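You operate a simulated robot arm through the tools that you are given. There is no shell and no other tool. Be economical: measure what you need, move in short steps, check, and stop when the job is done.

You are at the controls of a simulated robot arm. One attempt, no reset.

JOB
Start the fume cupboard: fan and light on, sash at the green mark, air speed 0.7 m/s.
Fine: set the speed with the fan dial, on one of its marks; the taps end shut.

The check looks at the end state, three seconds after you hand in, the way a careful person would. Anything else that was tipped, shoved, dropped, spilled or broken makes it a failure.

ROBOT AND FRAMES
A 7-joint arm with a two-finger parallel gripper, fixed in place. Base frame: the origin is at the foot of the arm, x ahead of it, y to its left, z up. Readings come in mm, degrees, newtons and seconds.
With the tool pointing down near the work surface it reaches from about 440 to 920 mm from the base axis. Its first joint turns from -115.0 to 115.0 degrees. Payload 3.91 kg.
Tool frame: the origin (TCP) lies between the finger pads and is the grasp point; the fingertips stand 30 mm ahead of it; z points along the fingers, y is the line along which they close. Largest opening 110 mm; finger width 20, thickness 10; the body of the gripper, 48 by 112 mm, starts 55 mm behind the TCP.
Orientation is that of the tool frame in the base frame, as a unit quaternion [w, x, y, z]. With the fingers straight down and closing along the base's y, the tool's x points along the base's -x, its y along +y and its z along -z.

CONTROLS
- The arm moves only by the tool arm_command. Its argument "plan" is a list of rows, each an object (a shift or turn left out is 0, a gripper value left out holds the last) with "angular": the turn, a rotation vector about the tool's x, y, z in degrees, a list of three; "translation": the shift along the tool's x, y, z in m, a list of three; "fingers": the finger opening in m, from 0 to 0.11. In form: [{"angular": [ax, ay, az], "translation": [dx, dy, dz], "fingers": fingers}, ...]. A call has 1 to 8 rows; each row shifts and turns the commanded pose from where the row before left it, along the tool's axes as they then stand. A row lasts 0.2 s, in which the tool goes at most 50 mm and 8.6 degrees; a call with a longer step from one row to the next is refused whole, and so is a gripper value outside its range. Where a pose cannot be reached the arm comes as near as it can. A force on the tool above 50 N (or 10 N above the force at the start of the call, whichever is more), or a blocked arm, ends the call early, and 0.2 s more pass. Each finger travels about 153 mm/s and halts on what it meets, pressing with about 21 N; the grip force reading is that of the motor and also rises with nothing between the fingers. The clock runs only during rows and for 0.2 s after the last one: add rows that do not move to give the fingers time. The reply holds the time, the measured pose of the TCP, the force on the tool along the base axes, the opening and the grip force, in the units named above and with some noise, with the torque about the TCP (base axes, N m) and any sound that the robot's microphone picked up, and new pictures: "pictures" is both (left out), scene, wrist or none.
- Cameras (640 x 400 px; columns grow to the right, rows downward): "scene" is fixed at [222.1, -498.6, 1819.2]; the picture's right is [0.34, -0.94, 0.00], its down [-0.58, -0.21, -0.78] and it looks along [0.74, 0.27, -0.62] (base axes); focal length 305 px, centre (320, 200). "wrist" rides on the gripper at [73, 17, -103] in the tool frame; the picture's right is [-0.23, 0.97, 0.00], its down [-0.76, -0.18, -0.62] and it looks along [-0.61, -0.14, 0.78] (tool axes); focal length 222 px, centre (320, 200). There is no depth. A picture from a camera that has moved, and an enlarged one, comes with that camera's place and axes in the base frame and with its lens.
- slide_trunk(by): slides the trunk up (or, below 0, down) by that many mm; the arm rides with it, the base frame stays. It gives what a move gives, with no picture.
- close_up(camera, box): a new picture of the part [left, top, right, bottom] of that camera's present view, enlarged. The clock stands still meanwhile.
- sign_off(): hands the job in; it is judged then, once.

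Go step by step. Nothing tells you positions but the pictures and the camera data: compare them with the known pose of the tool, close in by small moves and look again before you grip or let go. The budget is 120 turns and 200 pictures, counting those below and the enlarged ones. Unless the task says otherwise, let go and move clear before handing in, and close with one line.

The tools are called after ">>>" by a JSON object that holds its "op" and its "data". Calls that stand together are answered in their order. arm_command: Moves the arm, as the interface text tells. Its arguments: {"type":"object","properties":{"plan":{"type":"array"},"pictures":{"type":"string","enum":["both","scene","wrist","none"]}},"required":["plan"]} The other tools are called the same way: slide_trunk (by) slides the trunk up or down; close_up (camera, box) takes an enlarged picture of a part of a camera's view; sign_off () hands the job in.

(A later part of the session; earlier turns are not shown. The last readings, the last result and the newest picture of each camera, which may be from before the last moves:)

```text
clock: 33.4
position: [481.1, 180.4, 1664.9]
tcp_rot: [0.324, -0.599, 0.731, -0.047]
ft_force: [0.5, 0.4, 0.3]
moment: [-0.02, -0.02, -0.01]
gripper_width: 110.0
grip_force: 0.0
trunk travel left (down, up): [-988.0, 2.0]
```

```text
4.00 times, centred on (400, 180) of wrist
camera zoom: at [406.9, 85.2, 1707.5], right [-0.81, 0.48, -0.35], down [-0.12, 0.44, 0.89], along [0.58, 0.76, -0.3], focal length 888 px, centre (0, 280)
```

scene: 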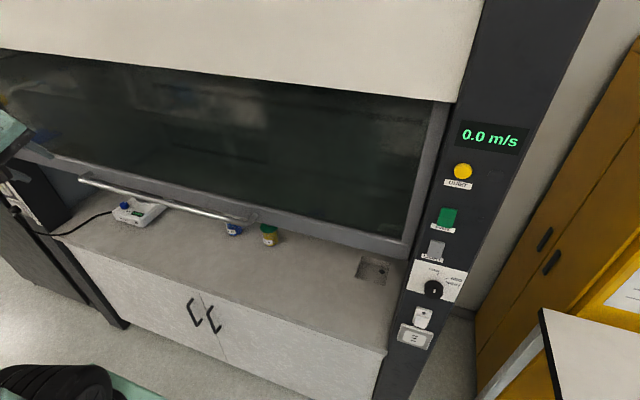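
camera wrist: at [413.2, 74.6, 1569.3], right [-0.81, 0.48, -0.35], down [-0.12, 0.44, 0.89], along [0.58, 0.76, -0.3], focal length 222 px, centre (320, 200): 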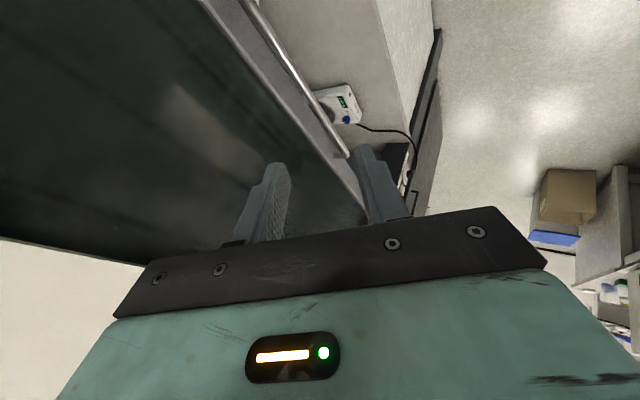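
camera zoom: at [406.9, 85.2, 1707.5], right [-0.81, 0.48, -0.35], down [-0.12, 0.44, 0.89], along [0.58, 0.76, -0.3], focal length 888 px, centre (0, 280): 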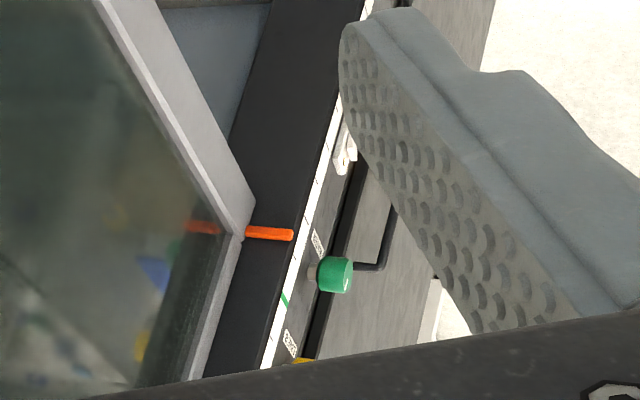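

I can see the pointer below the green tick. I'll zoom more to measure the remaining gap.

>>> {"op": "close_up", "data": {"camera": "wrist", "box": [360, 170, 424, 210]}}

>>> {"op": "close_up", "data": {"camera": "wrist", "box": [375, 140, 423, 170]}}

```text
10.00 times, centred on (392, 190) of wrist
camera zoom: at [406.9, 85.2, 1707.5], right [-0.81, 0.48, -0.35], down [-0.12, 0.44, 0.89], along [0.58, 0.76, -0.3], focal length 2221 px, centre (-400, 300)
```

zoom: 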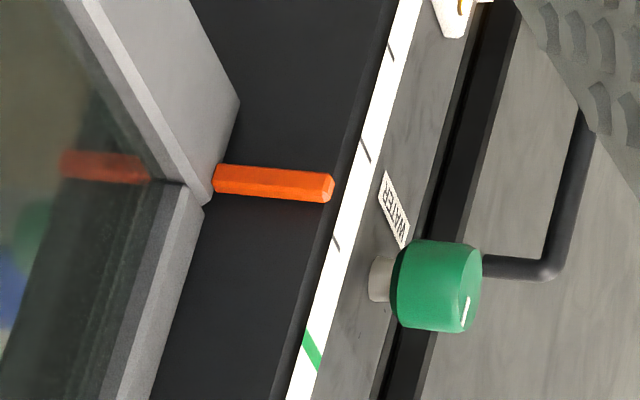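

```text
13.33 times, centred on (399, 155) of wrist
camera zoom: at [406.9, 85.2, 1707.5], right [-0.81, 0.48, -0.35], down [-0.12, 0.44, 0.89], along [0.58, 0.76, -0.3], focal length 2962 px, centre (-733, 800)
```

zoom: 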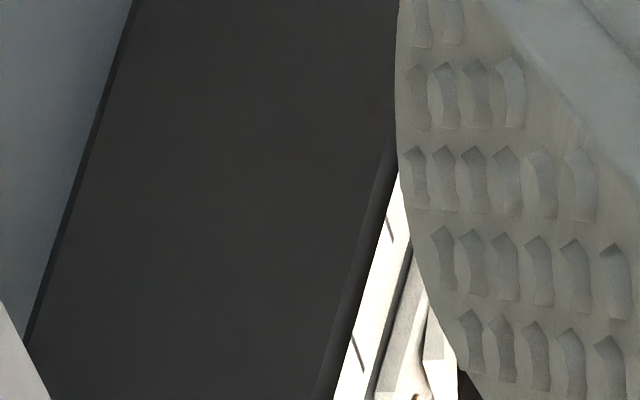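

The ticks lie on the post's front face about 50 mm apart, and the pointer looks about 65 mm below the green tick, but this oblique view carries parallax. I'll try to get the camera level with the mark: trunk down, tool tilted up.

>>> {"op": "slide_trunk", "data": {"by": -300}}

>>> {"op": "arm_command", "data": {"plan": [{"angular": [0, -8, 0], "translation": [0.01, 0, 0.01]}, {"angular": [0, -8, 0], "translation": [0.01, 0, 0.01]}, {"angular": [0, -8, 0], "translation": [0.01, 0, 0.01]}], "pictures": "wrist"}}

```text
clock: 36.4
position: [480.5, 179.6, 1365.0]
tcp_rot: [0.324, -0.598, 0.732, -0.047]
ft_force: [0.5, -0.5, 0.1]
moment: [0.01, 0.01, 0.04]
gripper_width: 109.8
grip_force: 0.1
trunk travel left (down, up): [-688.0, 302.0]
```

```text
clock: 37.2
position: [526.1, 186.2, 1303.0]
tcp_rot: [0.47, -0.595, 0.647, 0.08]
ft_force: [-0.7, 0.1, 0.8]
moment: [-0.01, -0.02, -0.05]
gripper_width: 110.1
grip_force: 0.0
out of reach, approached as far as the arm can: row 2
trunk travel left (down, up): [-688.0, 302.0]
camera wrist: at [468.7, 70.2, 1300.8], right [-0.86, 0.43, -0.29], down [-0.28, 0.07, 0.96], along [0.43, 0.9, 0.06], focal length 222 px, centre (320, 200)
```

wrist: 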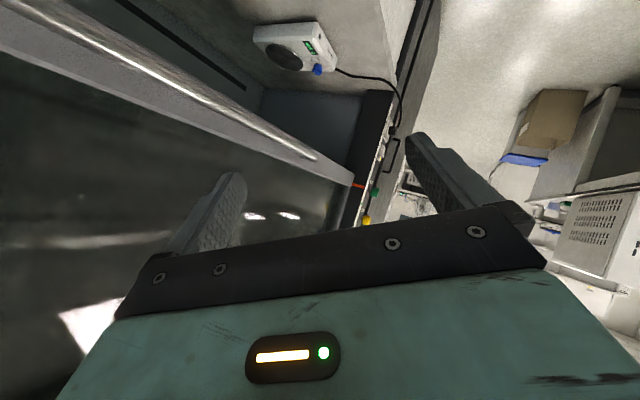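

Now the camera is nearly level with the mark. I'll zoom in.

>>> {"op": "close_up", "data": {"camera": "wrist", "box": [340, 170, 404, 210]}}

```text
10.00 times, centred on (372, 190) of wrist
camera zoom: at [468.7, 70.2, 1300.8], right [-0.86, 0.43, -0.29], down [-0.28, 0.07, 0.96], along [0.43, 0.9, 0.06], focal length 2221 px, centre (-200, 300)
```

zoom: 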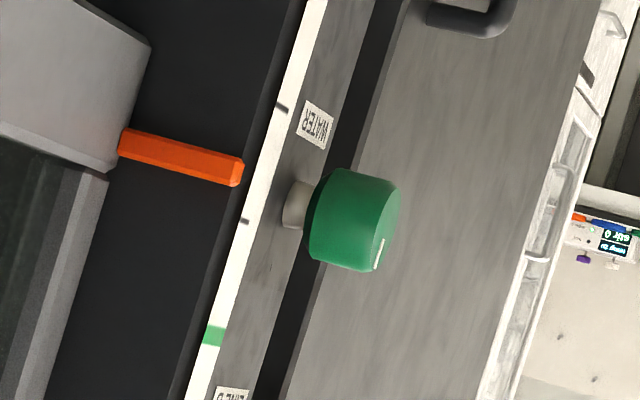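

The pointer is about 67 mm below the green tick. I'll return to the grip pose: trunk up, arm down and forward, then turn back.

>>> {"op": "slide_trunk", "data": {"by": 227}}

>>> {"op": "arm_command", "data": {"plan": [{"translation": [0.0305, 0.00175, 0.0256], "fingers": 0.06}, {"translation": [0.0305, 0.00175, 0.0256]}, {"translation": [0.0305, 0.00175, 0.0256]}, {"translation": [0.0305, 0.00175, 0.0256]}, {"translation": [0.0305, 0.00175, 0.0256]}, {"translation": [0.0305, 0.00175, 0.0256]}, {"translation": [0.0305, 0.00175, 0.0256]}, {"translation": [0.0305, 0.00175, 0.0256]}], "pictures": "scene"}}

```text
clock: 39.6
position: [526.1, 184.8, 1531.1]
tcp_rot: [0.468, -0.595, 0.648, 0.078]
ft_force: [0.3, -0.6, 0.5]
moment: [0.02, 0.02, -0.02]
gripper_width: 109.9
grip_force: 0.0
trunk travel left (down, up): [-915.0, 75.0]
```

```text
clock: 41.4
position: [575.0, 173.6, 1422.7]
tcp_rot: [0.469, -0.595, 0.648, 0.079]
ft_force: [-0.2, 0.7, -0.4]
moment: [0.0, 0.02, -0.05]
gripper_width: 60.1
grip_force: 0.1
out of reach, approached as far as the arm can: row 4, 5, 6, 7, 8
trunk travel left (down, up): [-915.0, 75.0]
```

scene: 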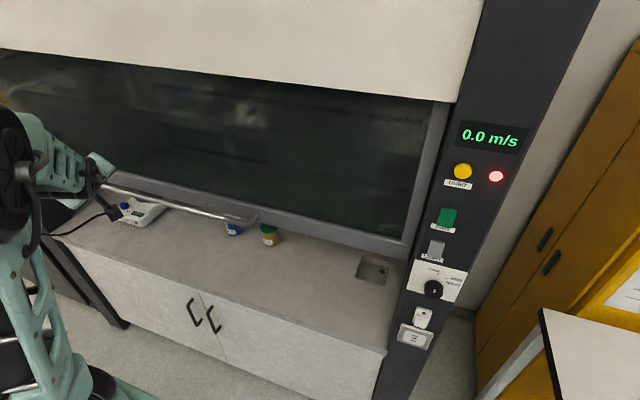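

That orientation limits reach here; the turn towards the grip pose should free it. I'll rotate now.

>>> {"op": "arm_command", "data": {"plan": [{"angular": [5.7, 5.99, -1.46]}, {"angular": [5.7, 5.99, -1.46]}, {"angular": [5.7, 5.99, -1.46]}, {"angular": [5.7, 5.99, -1.46]}, {"angular": [5.7, 5.99, -1.46]}, {"angular": [5.7, 5.99, -1.46]}, {"angular": [5.7, 5.99, -1.46]}]}}

```text
clock: 43.0
position: [578.0, 174.0, 1428.8]
tcp_rot: [0.402, -0.453, 0.705, -0.37]
ft_force: [-0.3, -0.4, -0.9]
moment: [0.02, 0.0, 0.01]
gripper_width: 60.2
grip_force: 0.0
out of reach, approached as far as the arm can: row 2
trunk travel left (down, up): [-915.0, 75.0]
camera wrist: at [459.1, 126.7, 1438.2], right [-0.27, 0.52, -0.81], down [-0.3, 0.76, 0.58], along [0.92, 0.4, -0.05], focal length 222 px, centre (320, 200)
```

scene: 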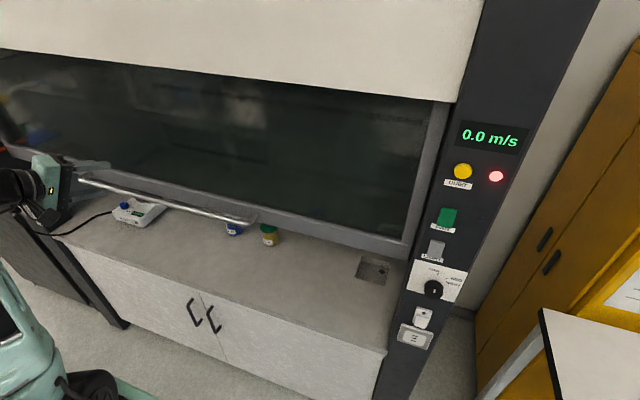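
wrist: 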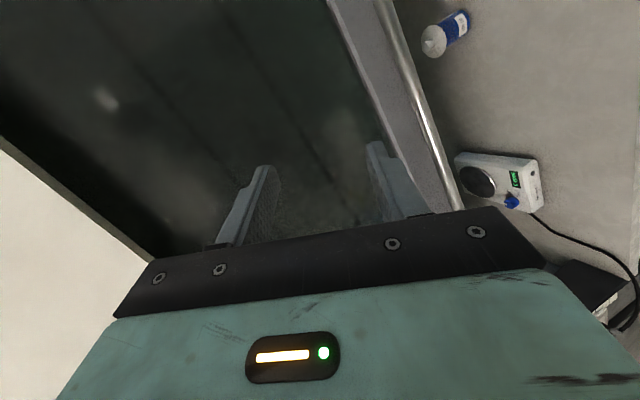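

The orientation is right. I'll move to just in front of the bar.

>>> {"op": "arm_command", "data": {"plan": [{"translation": [0.0064, 0.0212, 0.0348], "fingers": 0.08}, {"translation": [0.0064, 0.0212, 0.0348]}, {"translation": [0.0064, 0.0212, 0.0348]}, {"translation": [0.0064, 0.0212, 0.0348]}, {"translation": [0.0064, 0.0212, 0.0348]}]}}

```text
clock: 44.2
position: [690.9, 152.2, 1257.4]
tcp_rot: [0.402, -0.453, 0.705, -0.37]
ft_force: [-0.6, -0.1, -0.1]
moment: [-0.04, -0.02, -0.02]
gripper_width: 79.9
grip_force: 0.2
trunk travel left (down, up): [-915.0, 75.0]
camera wrist: at [574.0, 104.6, 1266.4], right [-0.27, 0.52, -0.81], down [-0.3, 0.75, 0.58], along [0.91, 0.4, -0.05], focal length 222 px, centre (320, 200)
```

scene: 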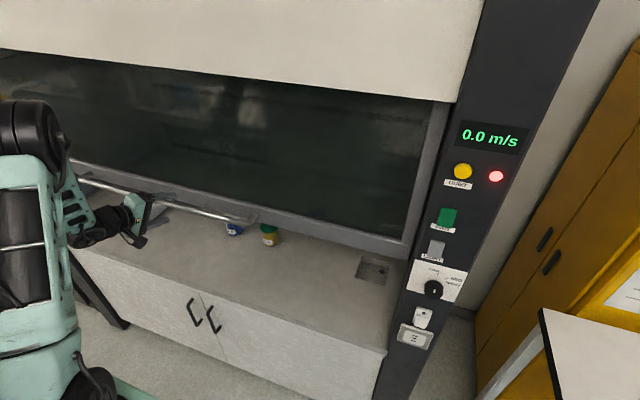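
wrist: 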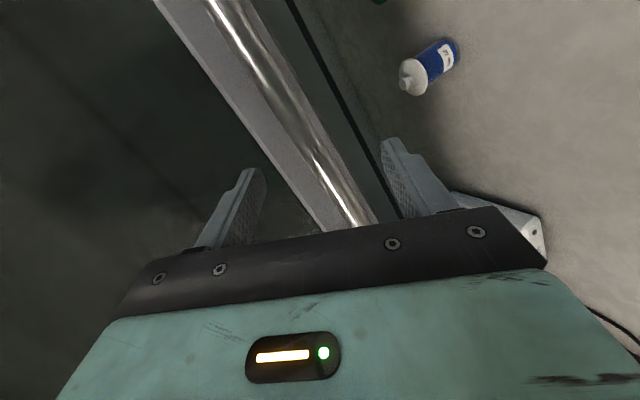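

The bar is again between the fingers. I'll advance 42 mm and close.

>>> {"op": "arm_command", "data": {"plan": [{"translation": [0, 0, 0.021], "fingers": 0.06}, {"translation": [0, 0, 0.021]}, {"fingers": 0.02}, {"fingers": 0.02}, {"fingers": 0.02}, {"fingers": 0.02}]}}

```text
clock: 45.6
position: [732.1, 143.6, 1240.5]
tcp_rot: [0.402, -0.452, 0.705, -0.371]
ft_force: [18.6, -4.3, 6.6]
moment: [-1.41, -0.1, 0.27]
gripper_width: 25.0
grip_force: 44.7
trunk travel left (down, up): [-915.0, 75.0]
camera wrist: at [613.6, 96.6, 1248.7], right [-0.27, 0.52, -0.81], down [-0.3, 0.76, 0.58], along [0.92, 0.4, -0.05], focal length 222 px, centre (320, 200)
```

scene: 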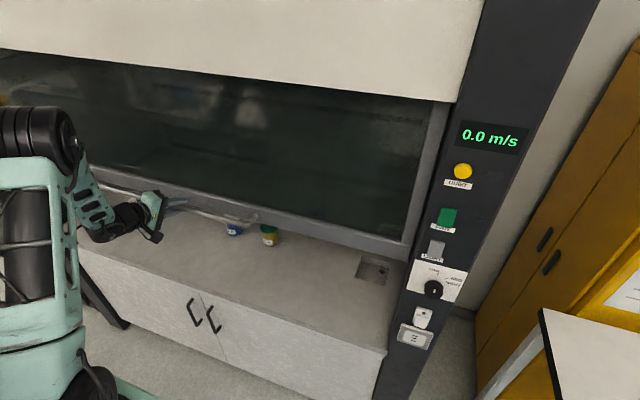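
wrist: 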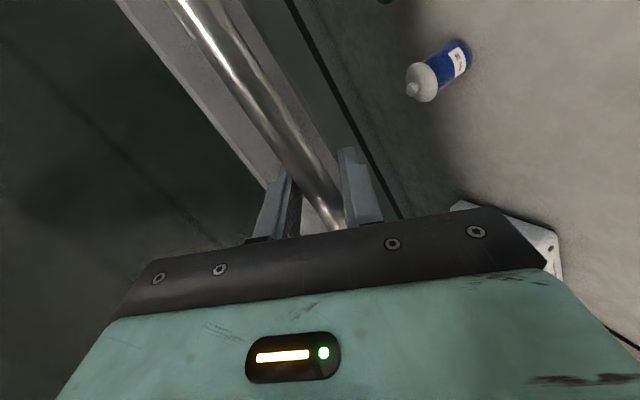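

Gripped at the same height as before. I'll lift 67 mm.

>>> {"op": "slide_trunk", "data": {"by": 67}}

>>> {"op": "arm_command", "data": {"plan": [{"fingers": 0.06}, {"fingers": 0.06}, {"fingers": 0.06}, {"translation": [0, 0, -0.03]}, {"translation": [0, 0, -0.03]}], "pictures": "scene"}}

```text
clock: 46.6
position: [730.9, 144.4, 1307.3]
tcp_rot: [0.403, -0.452, 0.704, -0.371]
ft_force: [15.8, -8.0, 7.0]
moment: [-1.32, 0.03, 0.34]
gripper_width: 25.1
grip_force: 45.0
trunk travel left (down, up): [-982.0, 8.0]
```

```text
clock: 47.9
position: [676.5, 153.5, 1331.1]
tcp_rot: [0.402, -0.453, 0.705, -0.37]
ft_force: [0.5, -0.7, -0.7]
moment: [0.04, -0.02, 0.03]
gripper_width: 60.1
grip_force: 0.1
trunk travel left (down, up): [-982.0, 8.0]
```

scene: 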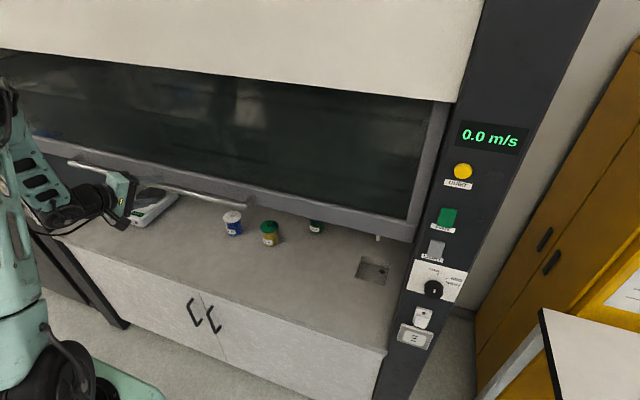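

Released and clear. I'll go back to the level viewing pose to check the pointer.

>>> {"op": "arm_command", "data": {"plan": [{"translation": [-0.0081, -0.0277, -0.0303]}, {"translation": [-0.0081, -0.0277, -0.0303]}, {"translation": [-0.0081, -0.0277, -0.0303]}, {"translation": [-0.0081, -0.0277, -0.0303]}, {"translation": [-0.0081, -0.0277, -0.0303]}, {"translation": [-0.0081, -0.0277, -0.0303]}, {"translation": [-0.0081, -0.0277, -0.0303]}], "pictures": "none"}}

>>> {"op": "arm_command", "data": {"plan": [{"angular": [-5.7, -5.99, 1.46]}, {"angular": [-5.7, -5.99, 1.46]}, {"angular": [-5.7, -5.99, 1.46]}, {"angular": [-5.7, -5.99, 1.46]}, {"angular": [-5.7, -5.99, 1.46]}, {"angular": [-5.7, -5.99, 1.46]}, {"angular": [-5.7, -5.99, 1.46]}], "pictures": "none"}}

>>> {"op": "slide_trunk", "data": {"by": -200}}

>>> {"op": "arm_command", "data": {"plan": [{"fingers": 0.11}], "pictures": "wrist"}}

```text
clock: 49.5
position: [566.8, 178.6, 1599.2]
tcp_rot: [0.402, -0.453, 0.705, -0.37]
ft_force: [0.0, -0.4, 0.0]
moment: [0.01, 0.02, 0.0]
gripper_width: 59.9
grip_force: 0.0
trunk travel left (down, up): [-982.0, 8.0]
```

```text
clock: 51.0
position: [557.9, 223.7, 1564.3]
tcp_rot: [0.483, -0.594, 0.636, 0.102]
ft_force: [-0.3, 1.2, 0.0]
moment: [-0.04, -0.02, -0.09]
gripper_width: 59.9
grip_force: 0.1
out of reach, approached as far as the arm can: row 6, 7
trunk travel left (down, up): [-982.0, 8.0]
```

```text
clock: 53.2
position: [557.1, 221.0, 1364.9]
tcp_rot: [0.483, -0.594, 0.636, 0.101]
ft_force: [0.7, -0.1, -0.6]
moment: [0.02, -0.01, 0.01]
gripper_width: 59.8
grip_force: 0.1
trunk travel left (down, up): [-782.0, 208.0]
```

```text
clock: 53.6
position: [557.6, 221.1, 1364.1]
tcp_rot: [0.483, -0.594, 0.636, 0.1]
ft_force: [1.0, 0.7, -0.5]
moment: [-0.01, 0.0, 0.02]
gripper_width: 110.2
grip_force: 0.0
trunk travel left (down, up): [-782.0, 208.0]
camera wrist: at [505.3, 104.7, 1356.1], right [-0.87, 0.42, -0.27], down [-0.29, 0.01, 0.96], along [0.4, 0.91, 0.11], focal length 222 px, centre (320, 200)
```

wrist: 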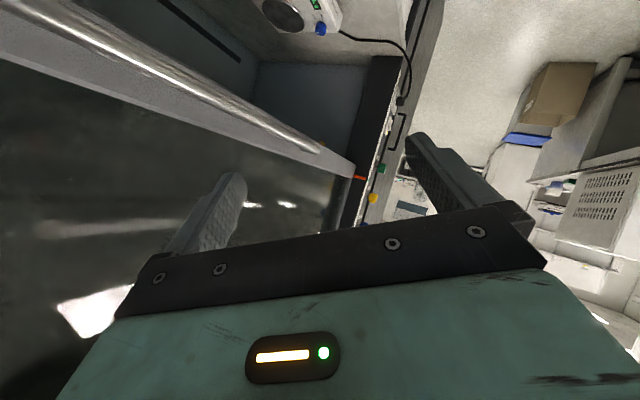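

>>> {"op": "close_up", "data": {"camera": "wrist", "box": [348, 160, 396, 190]}}

>>> {"op": "close_up", "data": {"camera": "wrist", "box": [340, 190, 404, 230]}}

```text
13.33 times, centred on (372, 175) of wrist
camera zoom: at [505.3, 104.7, 1356.1], right [-0.87, 0.42, -0.27], down [-0.29, 0.01, 0.96], along [0.4, 0.91, 0.11], focal length 2962 px, centre (-373, 533)
```

zoom: 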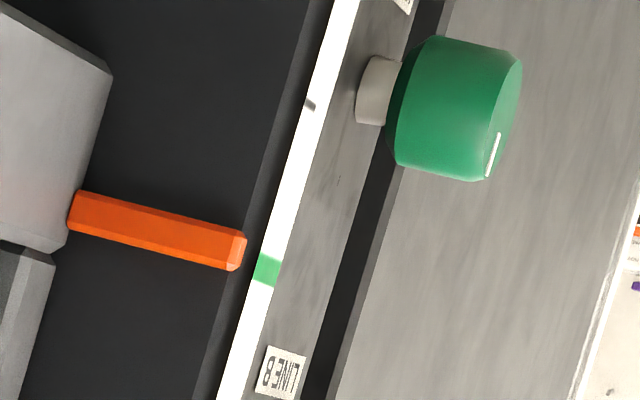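

```text
10.00 times, centred on (372, 210) of wrist
camera zoom: at [505.3, 104.7, 1356.1], right [-0.87, 0.42, -0.27], down [-0.29, 0.01, 0.96], along [0.4, 0.91, 0.11], focal length 2221 px, centre (-200, 100)
```

zoom: 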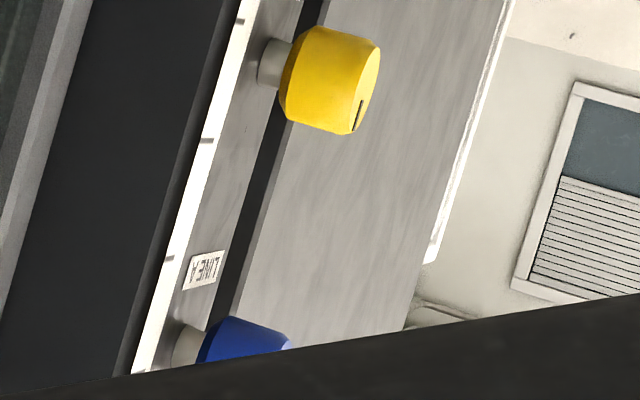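

The pointer lines up with the green tick to within a couple of mm. The green and yellow taps' marks both point up; I'll raise the camera to check the blue one.

>>> {"op": "slide_trunk", "data": {"by": 200}}

>>> {"op": "close_up", "data": {"camera": "wrist", "box": [340, 150, 420, 200]}}

```text
clock: 55.8
position: [557.1, 221.1, 1564.8]
tcp_rot: [0.483, -0.594, 0.635, 0.102]
ft_force: [0.4, -0.1, 0.5]
moment: [0.01, -0.01, -0.02]
gripper_width: 110.1
grip_force: 0.1
trunk travel left (down, up): [-982.0, 8.0]
```

```text
8.00 times, centred on (380, 175) of wrist
camera zoom: at [505.3, 104.7, 1556.1], right [-0.87, 0.42, -0.27], down [-0.29, 0.01, 0.96], along [0.4, 0.91, 0.11], focal length 1777 px, centre (-160, 400)
```

zoom: 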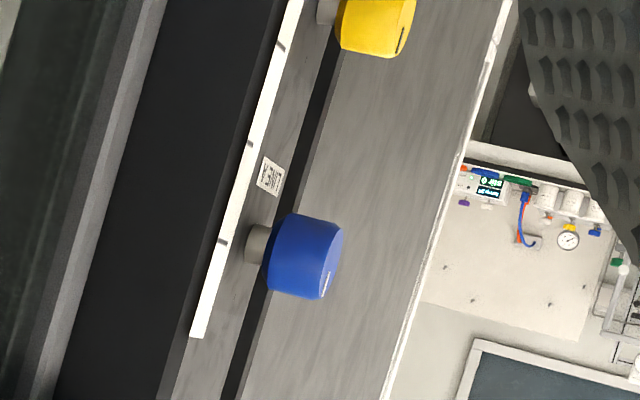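

All three tap marks point the same way, so I'll leave the taps alone. Now I'll swing over to the control panel on the right.

>>> {"op": "arm_command", "data": {"plan": [{"translation": [0.0282, -0.0117, -0.03], "fingers": 0.03}, {"translation": [0.0282, -0.0117, -0.03]}, {"translation": [0.0282, -0.0117, -0.03]}, {"translation": [0.0282, -0.0117, -0.03]}, {"translation": [0.0282, -0.0117, -0.03]}, {"translation": [0.0282, -0.0117, -0.03]}, {"translation": [0.0282, -0.0117, -0.03]}], "pictures": "none"}}

>>> {"op": "arm_command", "data": {"plan": [{"angular": [5.0, 1.82, 6.59]}, {"angular": [5.0, 1.82, 6.59]}, {"angular": [5.0, 1.82, 6.59]}, {"angular": [5.0, 1.82, 6.59]}, {"angular": [5.0, 1.82, 6.59]}, {"angular": [5.0, 1.82, 6.59]}, {"angular": [5.0, 1.82, 6.59]}, {"angular": [5.0, 1.82, 6.59]}]}}

```text
clock: 57.4
position: [558.6, -62.5, 1545.1]
tcp_rot: [0.482, -0.594, 0.636, 0.102]
ft_force: [0.0, 0.0, 0.3]
moment: [0.0, 0.02, 0.01]
gripper_width: 29.8
grip_force: 0.0
out of reach, approached as far as the arm can: row 1, 2
trunk travel left (down, up): [-982.0, 8.0]
```

```text
clock: 59.2
position: [601.7, -81.2, 1484.9]
tcp_rot: [0.475, -0.07, 0.877, 0.013]
ft_force: [-0.1, 0.1, 0.1]
moment: [0.02, 0.0, 0.0]
gripper_width: 30.1
grip_force: 0.0
out of reach, approached as far as the arm can: row 2, 4, 5, 6
trunk travel left (down, up): [-982.0, 8.0]
camera wrist: at [474.2, -81.6, 1480.2], right [-0.01, 0.99, 0.15], down [-0.08, -0.15, 0.99], along [1.0, 0.0, 0.09], focal length 222 px, centre (320, 200)
```

scene: 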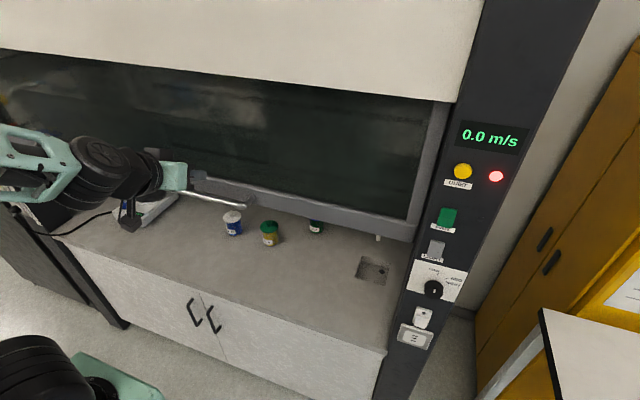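
wrist: 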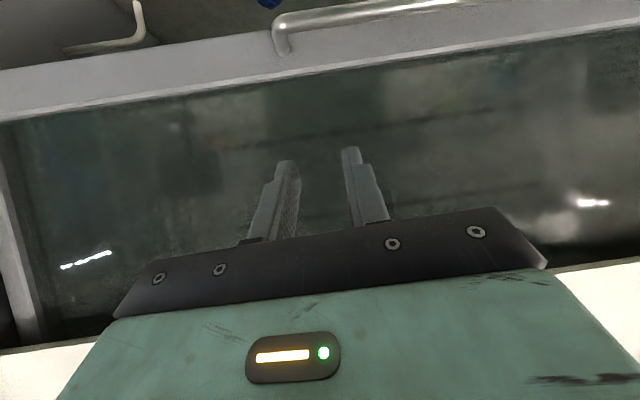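

Now I'll move right towards the panel.

>>> {"op": "arm_command", "data": {"plan": [{"translation": [0.0072, -0.0465, -0.0074], "fingers": 0.0}, {"translation": [0.0072, -0.0465, -0.0074]}, {"translation": [0.0072, -0.0465, -0.0074]}, {"translation": [0.0072, -0.0465, -0.0074]}, {"translation": [0.0072, -0.0465, -0.0074]}, {"translation": [0.0072, -0.0465, -0.0074]}, {"translation": [0.0072, -0.0465, -0.0074]}, {"translation": [0.0072, -0.0465, -0.0074]}]}}

```text
clock: 61.0
position: [572.3, -457.2, 1486.7]
tcp_rot: [0.476, -0.071, 0.876, 0.015]
ft_force: [-0.2, 0.2, 0.7]
moment: [-0.03, 0.02, 0.0]
gripper_width: 0.0
grip_force: 20.6
trunk travel left (down, up): [-982.0, 8.0]
camera wrist: at [445.3, -459.7, 1480.8], right [-0.01, 0.99, 0.15], down [-0.09, -0.15, 0.99], along [1.0, 0.0, 0.09], focal length 222 px, centre (320, 200)
```

scene: 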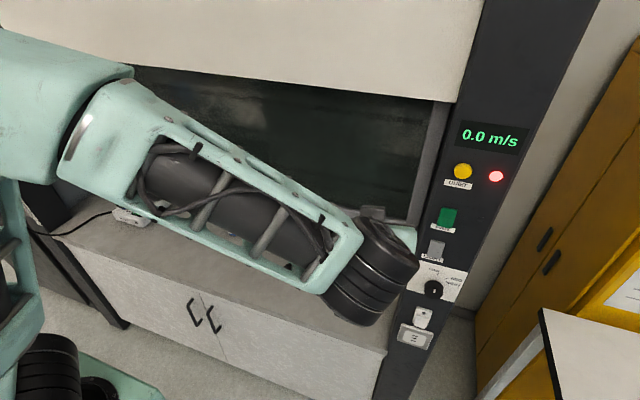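
wrist: 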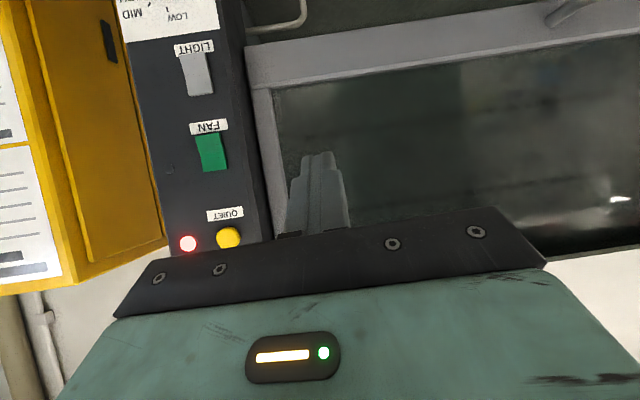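

A good view of the panel. I'll zoom in on the rockers to see their tilt.

>>> {"op": "close_up", "data": {"camera": "wrist", "box": [160, 110, 256, 170]}}

>>> {"op": "close_up", "data": {"camera": "wrist", "box": [110, 0, 270, 100]}}

>>> {"op": "close_up", "data": {"camera": "scene", "box": [416, 196, 480, 236]}}

>>> {"op": "close_up", "data": {"camera": "scene", "box": [400, 230, 480, 280]}}

```text
6.67 times, centred on (208, 140) of wrist
camera zoom: at [445.3, -459.7, 1480.8], right [-0.01, 0.99, 0.15], down [-0.09, -0.15, 0.99], along [1.0, 0.0, 0.09], focal length 1481 px, centre (1067, 600)
```

zoom: 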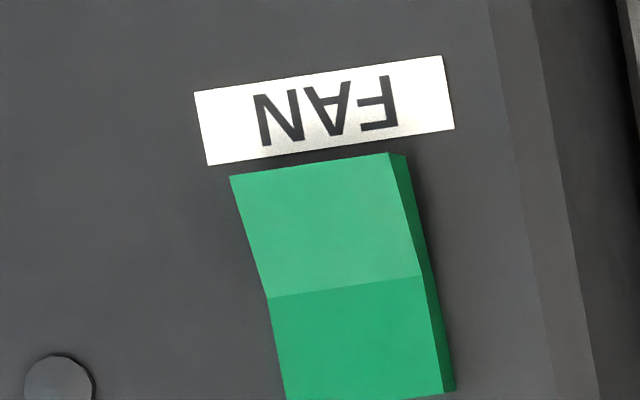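

```text
4.00 times, centred on (190, 50) of wrist
camera zoom: at [445.3, -459.7, 1480.8], right [-0.01, 0.99, 0.15], down [-0.09, -0.15, 0.99], along [1.0, 0.0, 0.09], focal length 888 px, centre (840, 800)
```

zoom: 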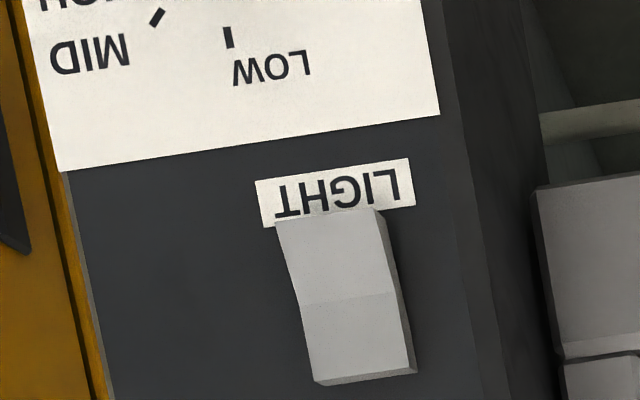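

```text
10.00 times, centred on (448, 216) of scene
camera zoom: at [222.1, -498.6, 1819.2], right [0.34, -0.94, 0.0], down [-0.58, -0.21, -0.78], along [0.74, 0.27, -0.62], focal length 3050 px, centre (-960, 40)
```

zoom: 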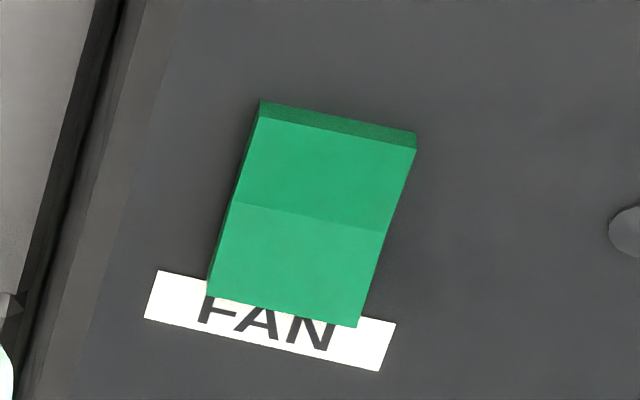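

```text
8.00 times, centred on (440, 255) of scene
camera zoom: at [222.1, -498.6, 1819.2], right [0.34, -0.94, 0.0], down [-0.58, -0.21, -0.78], along [0.74, 0.27, -0.62], focal length 2440 px, centre (-640, -240)
```

zoom: 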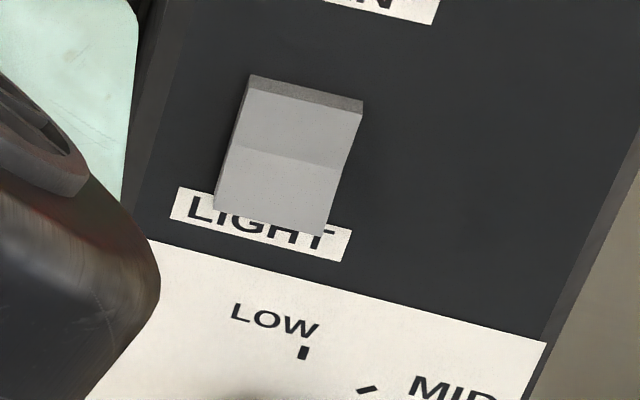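

Both rockers look to be in the same (off) state. I'll bring the closed fingertips in front of the lower half of the FAN rocker, at y≈-580, z≈1418.

>>> {"op": "arm_command", "data": {"plan": [{"translation": [0.0049, -0.0338, 0.024]}, {"translation": [0.0049, -0.0338, 0.024]}, {"translation": [0.0049, -0.0338, 0.024]}, {"translation": [0.0049, -0.0338, 0.024]}]}}

>>> {"op": "close_up", "data": {"camera": "scene", "box": [400, 180, 496, 240]}}

```text
clock: 62.0
position: [661.1, -586.1, 1423.5]
tcp_rot: [0.476, -0.07, 0.877, 0.013]
ft_force: [0.1, 0.1, 0.2]
moment: [-0.03, 0.02, -0.06]
gripper_width: 0.0
grip_force: 21.1
trunk travel left (down, up): [-982.0, 8.0]
camera wrist: at [534.0, -588.0, 1417.3], right [-0.01, 0.99, 0.15], down [-0.09, -0.15, 0.99], along [1.0, 0.0, 0.09], focal length 222 px, centre (320, 200)
```

scene: 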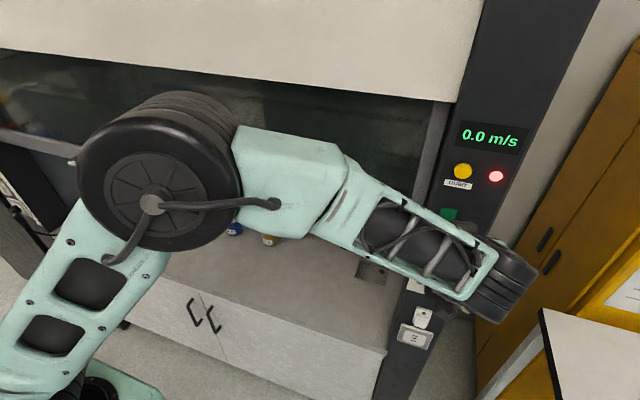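
wrist: 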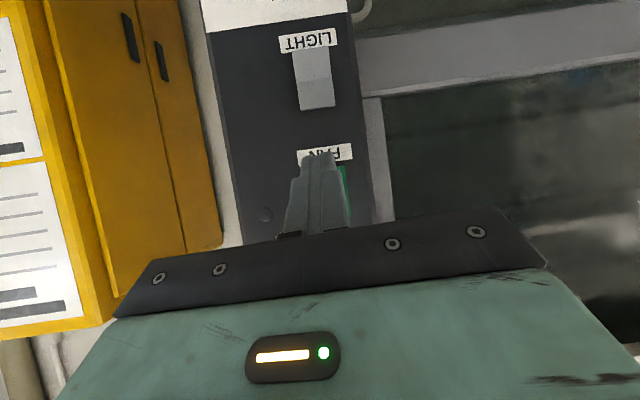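

```text
6.67 times, centred on (448, 210) of scene
camera zoom: at [222.1, -498.6, 1819.2], right [0.34, -0.94, 0.0], down [-0.58, -0.21, -0.78], along [0.74, 0.27, -0.62], focal length 2033 px, centre (-533, 133)
```

zoom: 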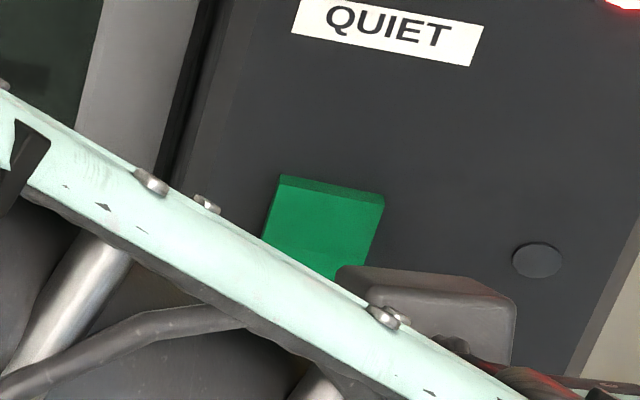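

The fingertip is in front of the lower part of the FAN rocker. I'll press forward in small steps.

>>> {"op": "arm_command", "data": {"plan": [{"translation": [-0.0054, 0.0037, 0.0083]}, {"translation": [-0.0043, -0.0011, 0.0066]}, {"translation": [-0.0027, -0.0007, 0.0042]}]}}

```text
clock: 62.8
position: [680.6, -582.6, 1422.4]
tcp_rot: [0.476, -0.071, 0.876, 0.013]
ft_force: [0.5, -0.7, 0.6]
moment: [0.01, 0.03, -0.01]
gripper_width: 0.0
grip_force: 21.1
trunk travel left (down, up): [-982.0, 8.0]
camera wrist: at [554.6, -584.3, 1417.3], right [-0.01, 0.99, 0.15], down [-0.09, -0.15, 0.99], along [1.0, 0.0, 0.09], focal length 222 px, centre (320, 200)
```

scene: 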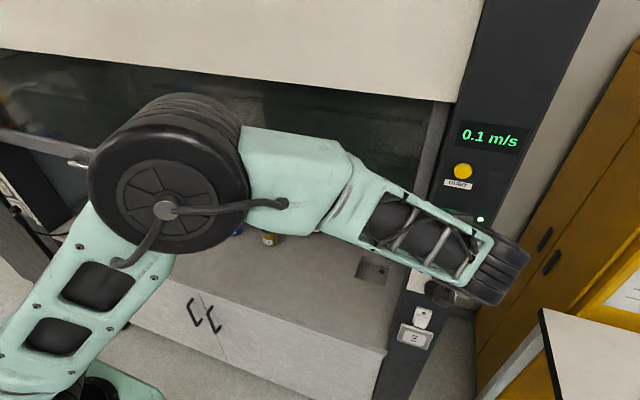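
wrist: 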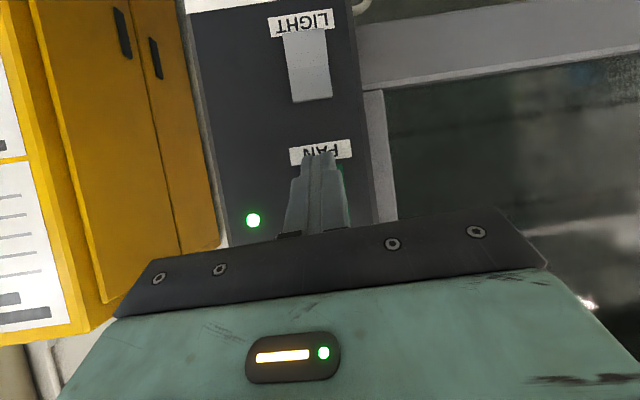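

The fan is on: green lamp, red lamp out, reading rising. I'll back off, go down 91 mm to the LIGHT rocker.

>>> {"op": "arm_command", "data": {"plan": [{"translation": [0.0161, 0.004, -0.0249]}], "pictures": "none"}}

>>> {"op": "slide_trunk", "data": {"by": -91}}

>>> {"op": "arm_command", "data": {"plan": [{"translation": [-0.0054, -0.0013, 0.0083]}]}}

```text
clock: 63.2
position: [652.4, -583.0, 1422.7]
tcp_rot: [0.476, -0.07, 0.877, 0.013]
ft_force: [0.6, 0.3, -0.3]
moment: [-0.01, 0.02, 0.01]
gripper_width: 0.0
grip_force: 21.1
trunk travel left (down, up): [-982.0, 8.0]
```

```text
clock: 64.5
position: [652.3, -583.2, 1333.6]
tcp_rot: [0.475, -0.07, 0.877, 0.013]
ft_force: [-0.3, -0.2, 0.3]
moment: [-0.03, 0.05, 0.01]
gripper_width: 0.1
grip_force: 20.8
trunk travel left (down, up): [-891.0, 99.0]
```

```text
clock: 64.8
position: [661.6, -582.5, 1332.9]
tcp_rot: [0.476, -0.07, 0.877, 0.013]
ft_force: [-0.2, -0.6, 0.5]
moment: [-0.01, -0.02, -0.01]
gripper_width: 0.1
grip_force: 21.5
trunk travel left (down, up): [-891.0, 99.0]
camera wrist: at [535.3, -584.1, 1326.8], right [-0.01, 0.99, 0.15], down [-0.09, -0.15, 0.99], along [1.0, 0.0, 0.09], focal length 222 px, centre (320, 200)
```

scene: 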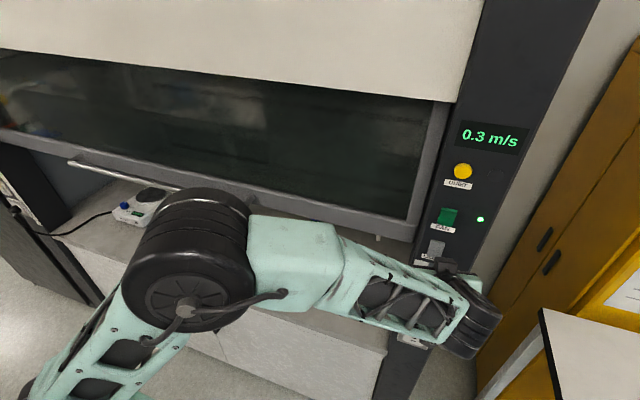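
wrist: 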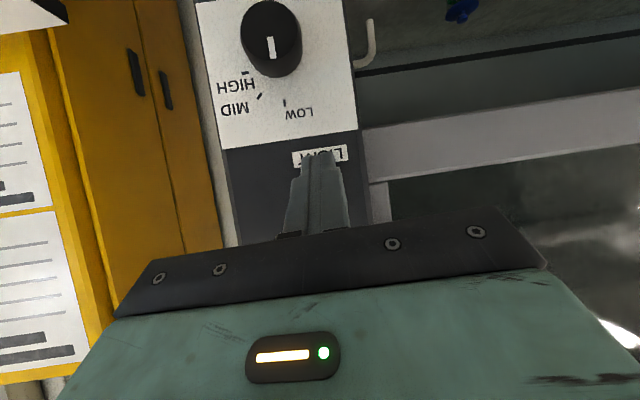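

The dial pointer appears to be near LOW. Now I'll press LIGHT.

>>> {"op": "arm_command", "data": {"plan": [{"translation": [-0.0043, -0.0011, 0.0066]}, {"translation": [-0.0043, -0.0011, 0.0066]}, {"translation": [-0.0016, -0.0004, 0.0025]}]}}

```text
clock: 65.7
position: [682.3, -582.6, 1334.3]
tcp_rot: [0.476, -0.069, 0.876, 0.012]
ft_force: [-0.8, -1.4, -0.1]
moment: [0.03, 0.01, 0.0]
gripper_width: 0.0
grip_force: 20.9
trunk travel left (down, up): [-891.0, 99.0]
camera wrist: at [554.8, -583.8, 1327.4], right [-0.01, 0.99, 0.15], down [-0.09, -0.15, 0.99], along [1.0, 0.0, 0.09], focal length 222 px, centre (320, 200)
```

scene: 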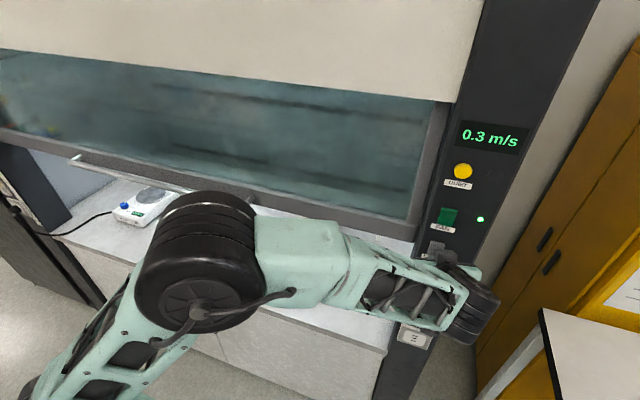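
wrist: 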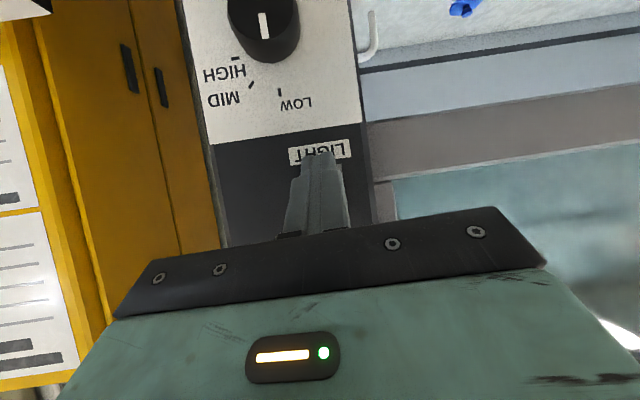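

The light is on. I'll back off and lower to view the dial squarely.

>>> {"op": "arm_command", "data": {"plan": [{"translation": [0.0161, 0.004, -0.0249], "fingers": 0.0}, {"translation": [0.0161, 0.004, -0.0249], "fingers": 0.09}, {"translation": [0.0161, 0.004, -0.0249]}], "pictures": "none"}}

>>> {"op": "slide_trunk", "data": {"by": -80}}

>>> {"op": "arm_command", "data": {"plan": [{"angular": [0, 0, 0]}]}}

>>> {"op": "close_up", "data": {"camera": "wrist", "box": [240, 100, 400, 200]}}

```text
clock: 66.5
position: [587.5, -582.0, 1333.6]
tcp_rot: [0.476, -0.07, 0.877, 0.012]
ft_force: [-0.4, -0.1, 0.5]
moment: [0.0, -0.02, -0.01]
gripper_width: 90.0
grip_force: 0.0
trunk travel left (down, up): [-891.0, 99.0]
```

```text
clock: 67.6
position: [587.7, -581.6, 1253.0]
tcp_rot: [0.476, -0.07, 0.876, 0.012]
ft_force: [0.2, 0.0, -0.3]
moment: [0.01, -0.04, 0.0]
gripper_width: 90.1
grip_force: 0.1
trunk travel left (down, up): [-811.0, 179.0]
```

```text
clock: 68.0
position: [586.5, -582.5, 1252.9]
tcp_rot: [0.476, -0.07, 0.876, 0.013]
ft_force: [-0.1, 0.1, 0.7]
moment: [0.0, -0.01, 0.0]
gripper_width: 89.8
grip_force: 0.0
trunk travel left (down, up): [-811.0, 179.0]
camera wrist: at [460.7, -583.6, 1247.4], right [-0.01, 0.99, 0.15], down [-0.09, -0.15, 0.99], along [1.0, 0.0, 0.09], focal length 222 px, centre (320, 200)
```

scene: 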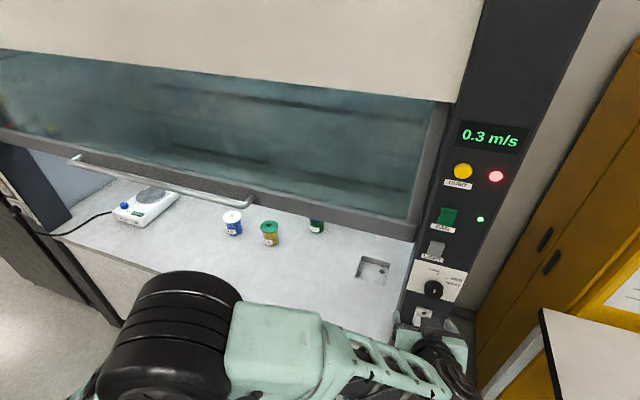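
wrist: 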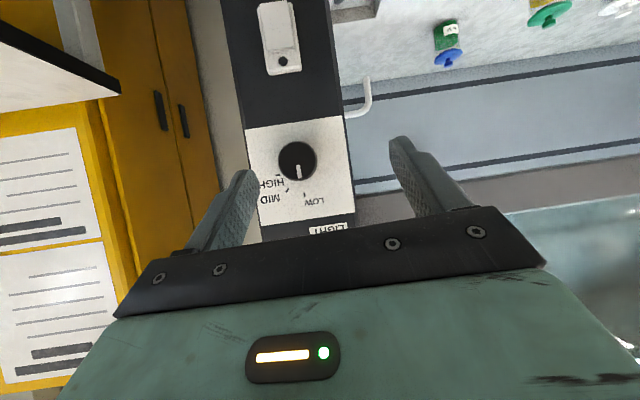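

```text
4.00 times, centred on (320, 150) of wrist
camera zoom: at [460.7, -583.6, 1247.4], right [-0.01, 0.99, 0.15], down [-0.09, -0.15, 0.99], along [1.0, 0.0, 0.09], focal length 888 px, centre (320, 400)
```

zoom: 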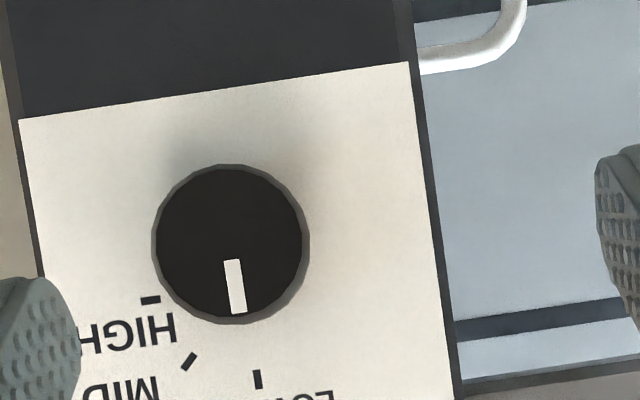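

Steady at 0.3 m/s with the low-flow lamp lit. The dial is on LOW, with MID 45° and HIGH 90° clockwise, and its centre is about (y -600, z 1232). I'll pre-rotate the wrist by -25° about the dial axis.

>>> {"op": "arm_command", "data": {"plan": [{"angular": [6.25, 0.86, -4.84], "fingers": 0.07}, {"angular": [6.25, 0.86, -4.84]}, {"angular": [6.25, 0.86, -4.84]}], "pictures": "wrist"}}

```text
clock: 68.8
position: [586.2, -582.2, 1251.7]
tcp_rot: [0.459, -0.102, 0.862, -0.192]
ft_force: [-0.4, -0.6, -0.6]
moment: [0.02, 0.01, 0.0]
gripper_width: 69.8
grip_force: 0.1
trunk travel left (down, up): [-811.0, 179.0]
camera wrist: at [461.4, -568.2, 1242.3], right [0.13, 0.96, -0.24], down [-0.09, 0.25, 0.96], along [0.99, -0.1, 0.12], focal length 222 px, centre (320, 200)
```

wrist: 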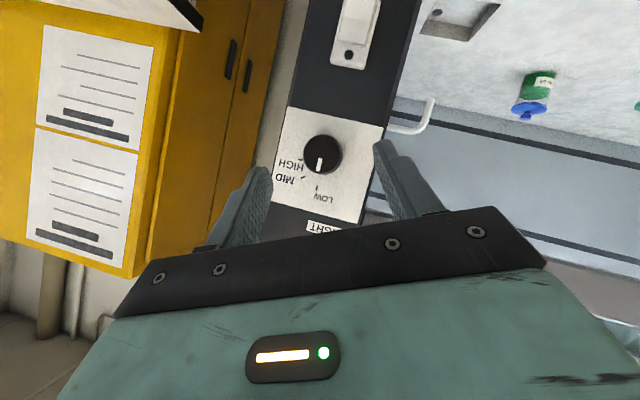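

The dial is between the fingers' directions. I'll approach to just in front of it.

>>> {"op": "arm_command", "data": {"plan": [{"translation": [-0.0137, -0.002, 0.033]}, {"translation": [-0.0137, -0.002, 0.033]}], "pictures": "wrist"}}

>>> {"op": "close_up", "data": {"camera": "wrist", "box": [220, 90, 420, 215]}}

```text
clock: 69.4
position: [655.6, -593.3, 1241.4]
tcp_rot: [0.459, -0.101, 0.861, -0.192]
ft_force: [0.2, 0.0, 0.1]
moment: [-0.03, 0.0, 0.02]
gripper_width: 69.9
grip_force: 0.1
trunk travel left (down, up): [-811.0, 179.0]
camera wrist: at [529.8, -579.9, 1230.9], right [0.13, 0.96, -0.24], down [-0.09, 0.25, 0.96], along [0.99, -0.1, 0.12], focal length 222 px, centre (320, 200)
```

wrist: 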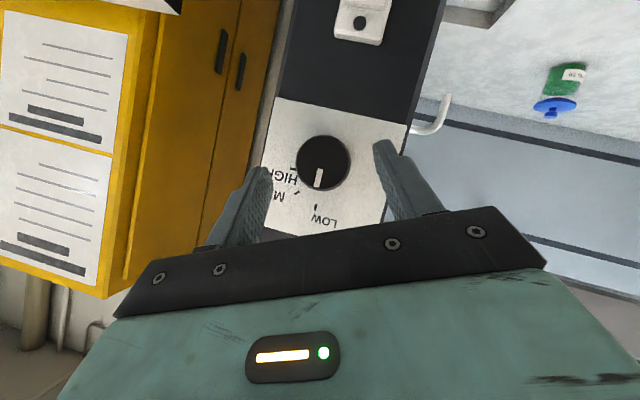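

```text
3.20 times, centred on (320, 152) of wrist
camera zoom: at [529.8, -579.9, 1230.9], right [0.13, 0.96, -0.24], down [-0.09, 0.25, 0.96], along [0.99, -0.1, 0.12], focal length 711 px, centre (320, 352)
```

zoom: 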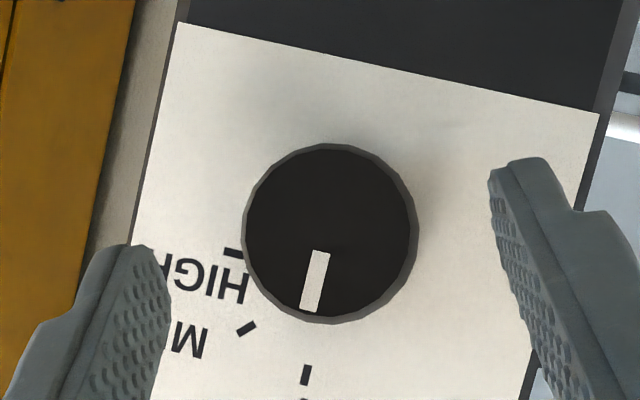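

Dial axis now measured at y≈-600, z≈1225. I'll advance 30 mm to straddle it.

>>> {"op": "arm_command", "data": {"plan": [{"translation": [-0.005, 0.0003, 0.0147]}, {"translation": [-0.005, 0.0003, 0.0147]}], "pictures": "wrist"}}

>>> {"op": "close_up", "data": {"camera": "wrist", "box": [220, 90, 420, 215]}}

```text
clock: 70.0
position: [687.3, -596.2, 1234.9]
tcp_rot: [0.459, -0.102, 0.861, -0.191]
ft_force: [0.2, 0.4, -0.3]
moment: [0.0, -0.01, -0.02]
gripper_width: 70.2
grip_force: 0.1
trunk travel left (down, up): [-811.0, 179.0]
camera wrist: at [562.0, -582.7, 1224.9], right [0.13, 0.96, -0.24], down [-0.09, 0.25, 0.96], along [0.99, -0.1, 0.12], focal length 222 px, centre (320, 200)
```

wrist: 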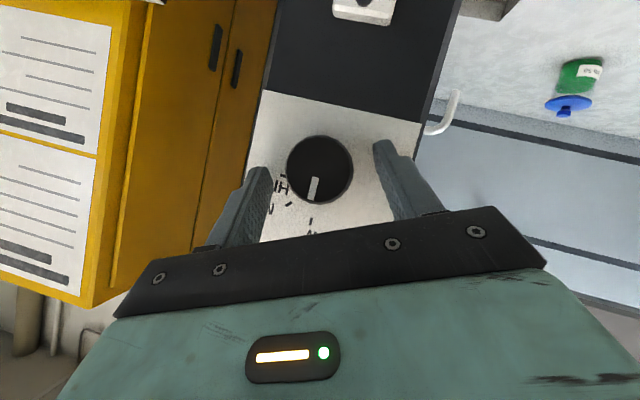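

```text
3.20 times, centred on (320, 152) of wrist
camera zoom: at [562.0, -582.7, 1224.9], right [0.13, 0.96, -0.24], down [-0.09, 0.25, 0.96], along [0.99, -0.1, 0.12], focal length 711 px, centre (320, 352)
```

zoom: 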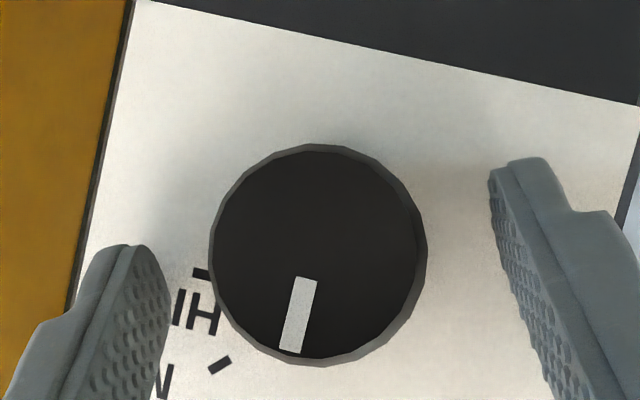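

The fingers straddle the dial. Closing.

>>> {"op": "arm_command", "data": {"plan": [{"fingers": 0.03}, {"fingers": 0.03}, {"fingers": 0.03}], "pictures": "wrist"}}

>>> {"op": "close_up", "data": {"camera": "wrist", "box": [220, 90, 420, 215]}}

```text
clock: 70.8
position: [688.3, -595.3, 1234.5]
tcp_rot: [0.459, -0.101, 0.862, -0.191]
ft_force: [0.5, 1.5, -1.3]
moment: [0.03, -0.07, -0.73]
gripper_width: 41.6
grip_force: 44.7
trunk travel left (down, up): [-811.0, 179.0]
camera wrist: at [562.2, -582.5, 1224.6], right [0.13, 0.96, -0.24], down [-0.09, 0.25, 0.96], along [0.99, -0.1, 0.12], focal length 222 px, centre (320, 200)
```

wrist: 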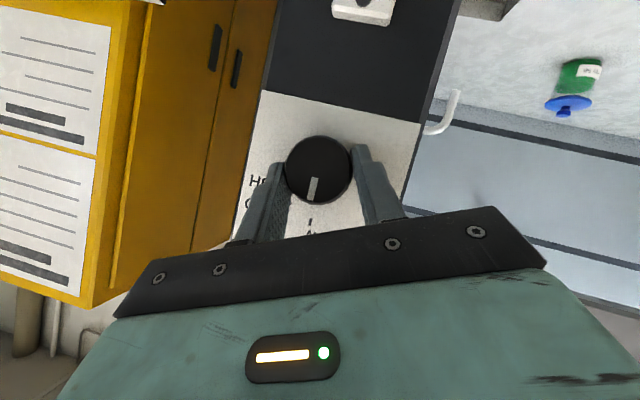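

```text
3.20 times, centred on (320, 152) of wrist
camera zoom: at [562.2, -582.5, 1224.6], right [0.13, 0.96, -0.24], down [-0.09, 0.25, 0.96], along [0.99, -0.1, 0.12], focal length 711 px, centre (320, 352)
```

zoom: 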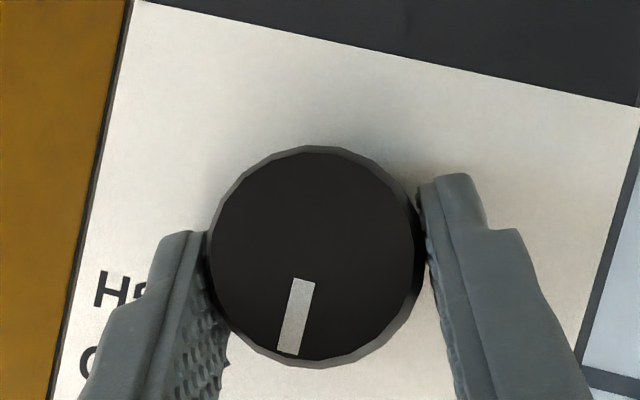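

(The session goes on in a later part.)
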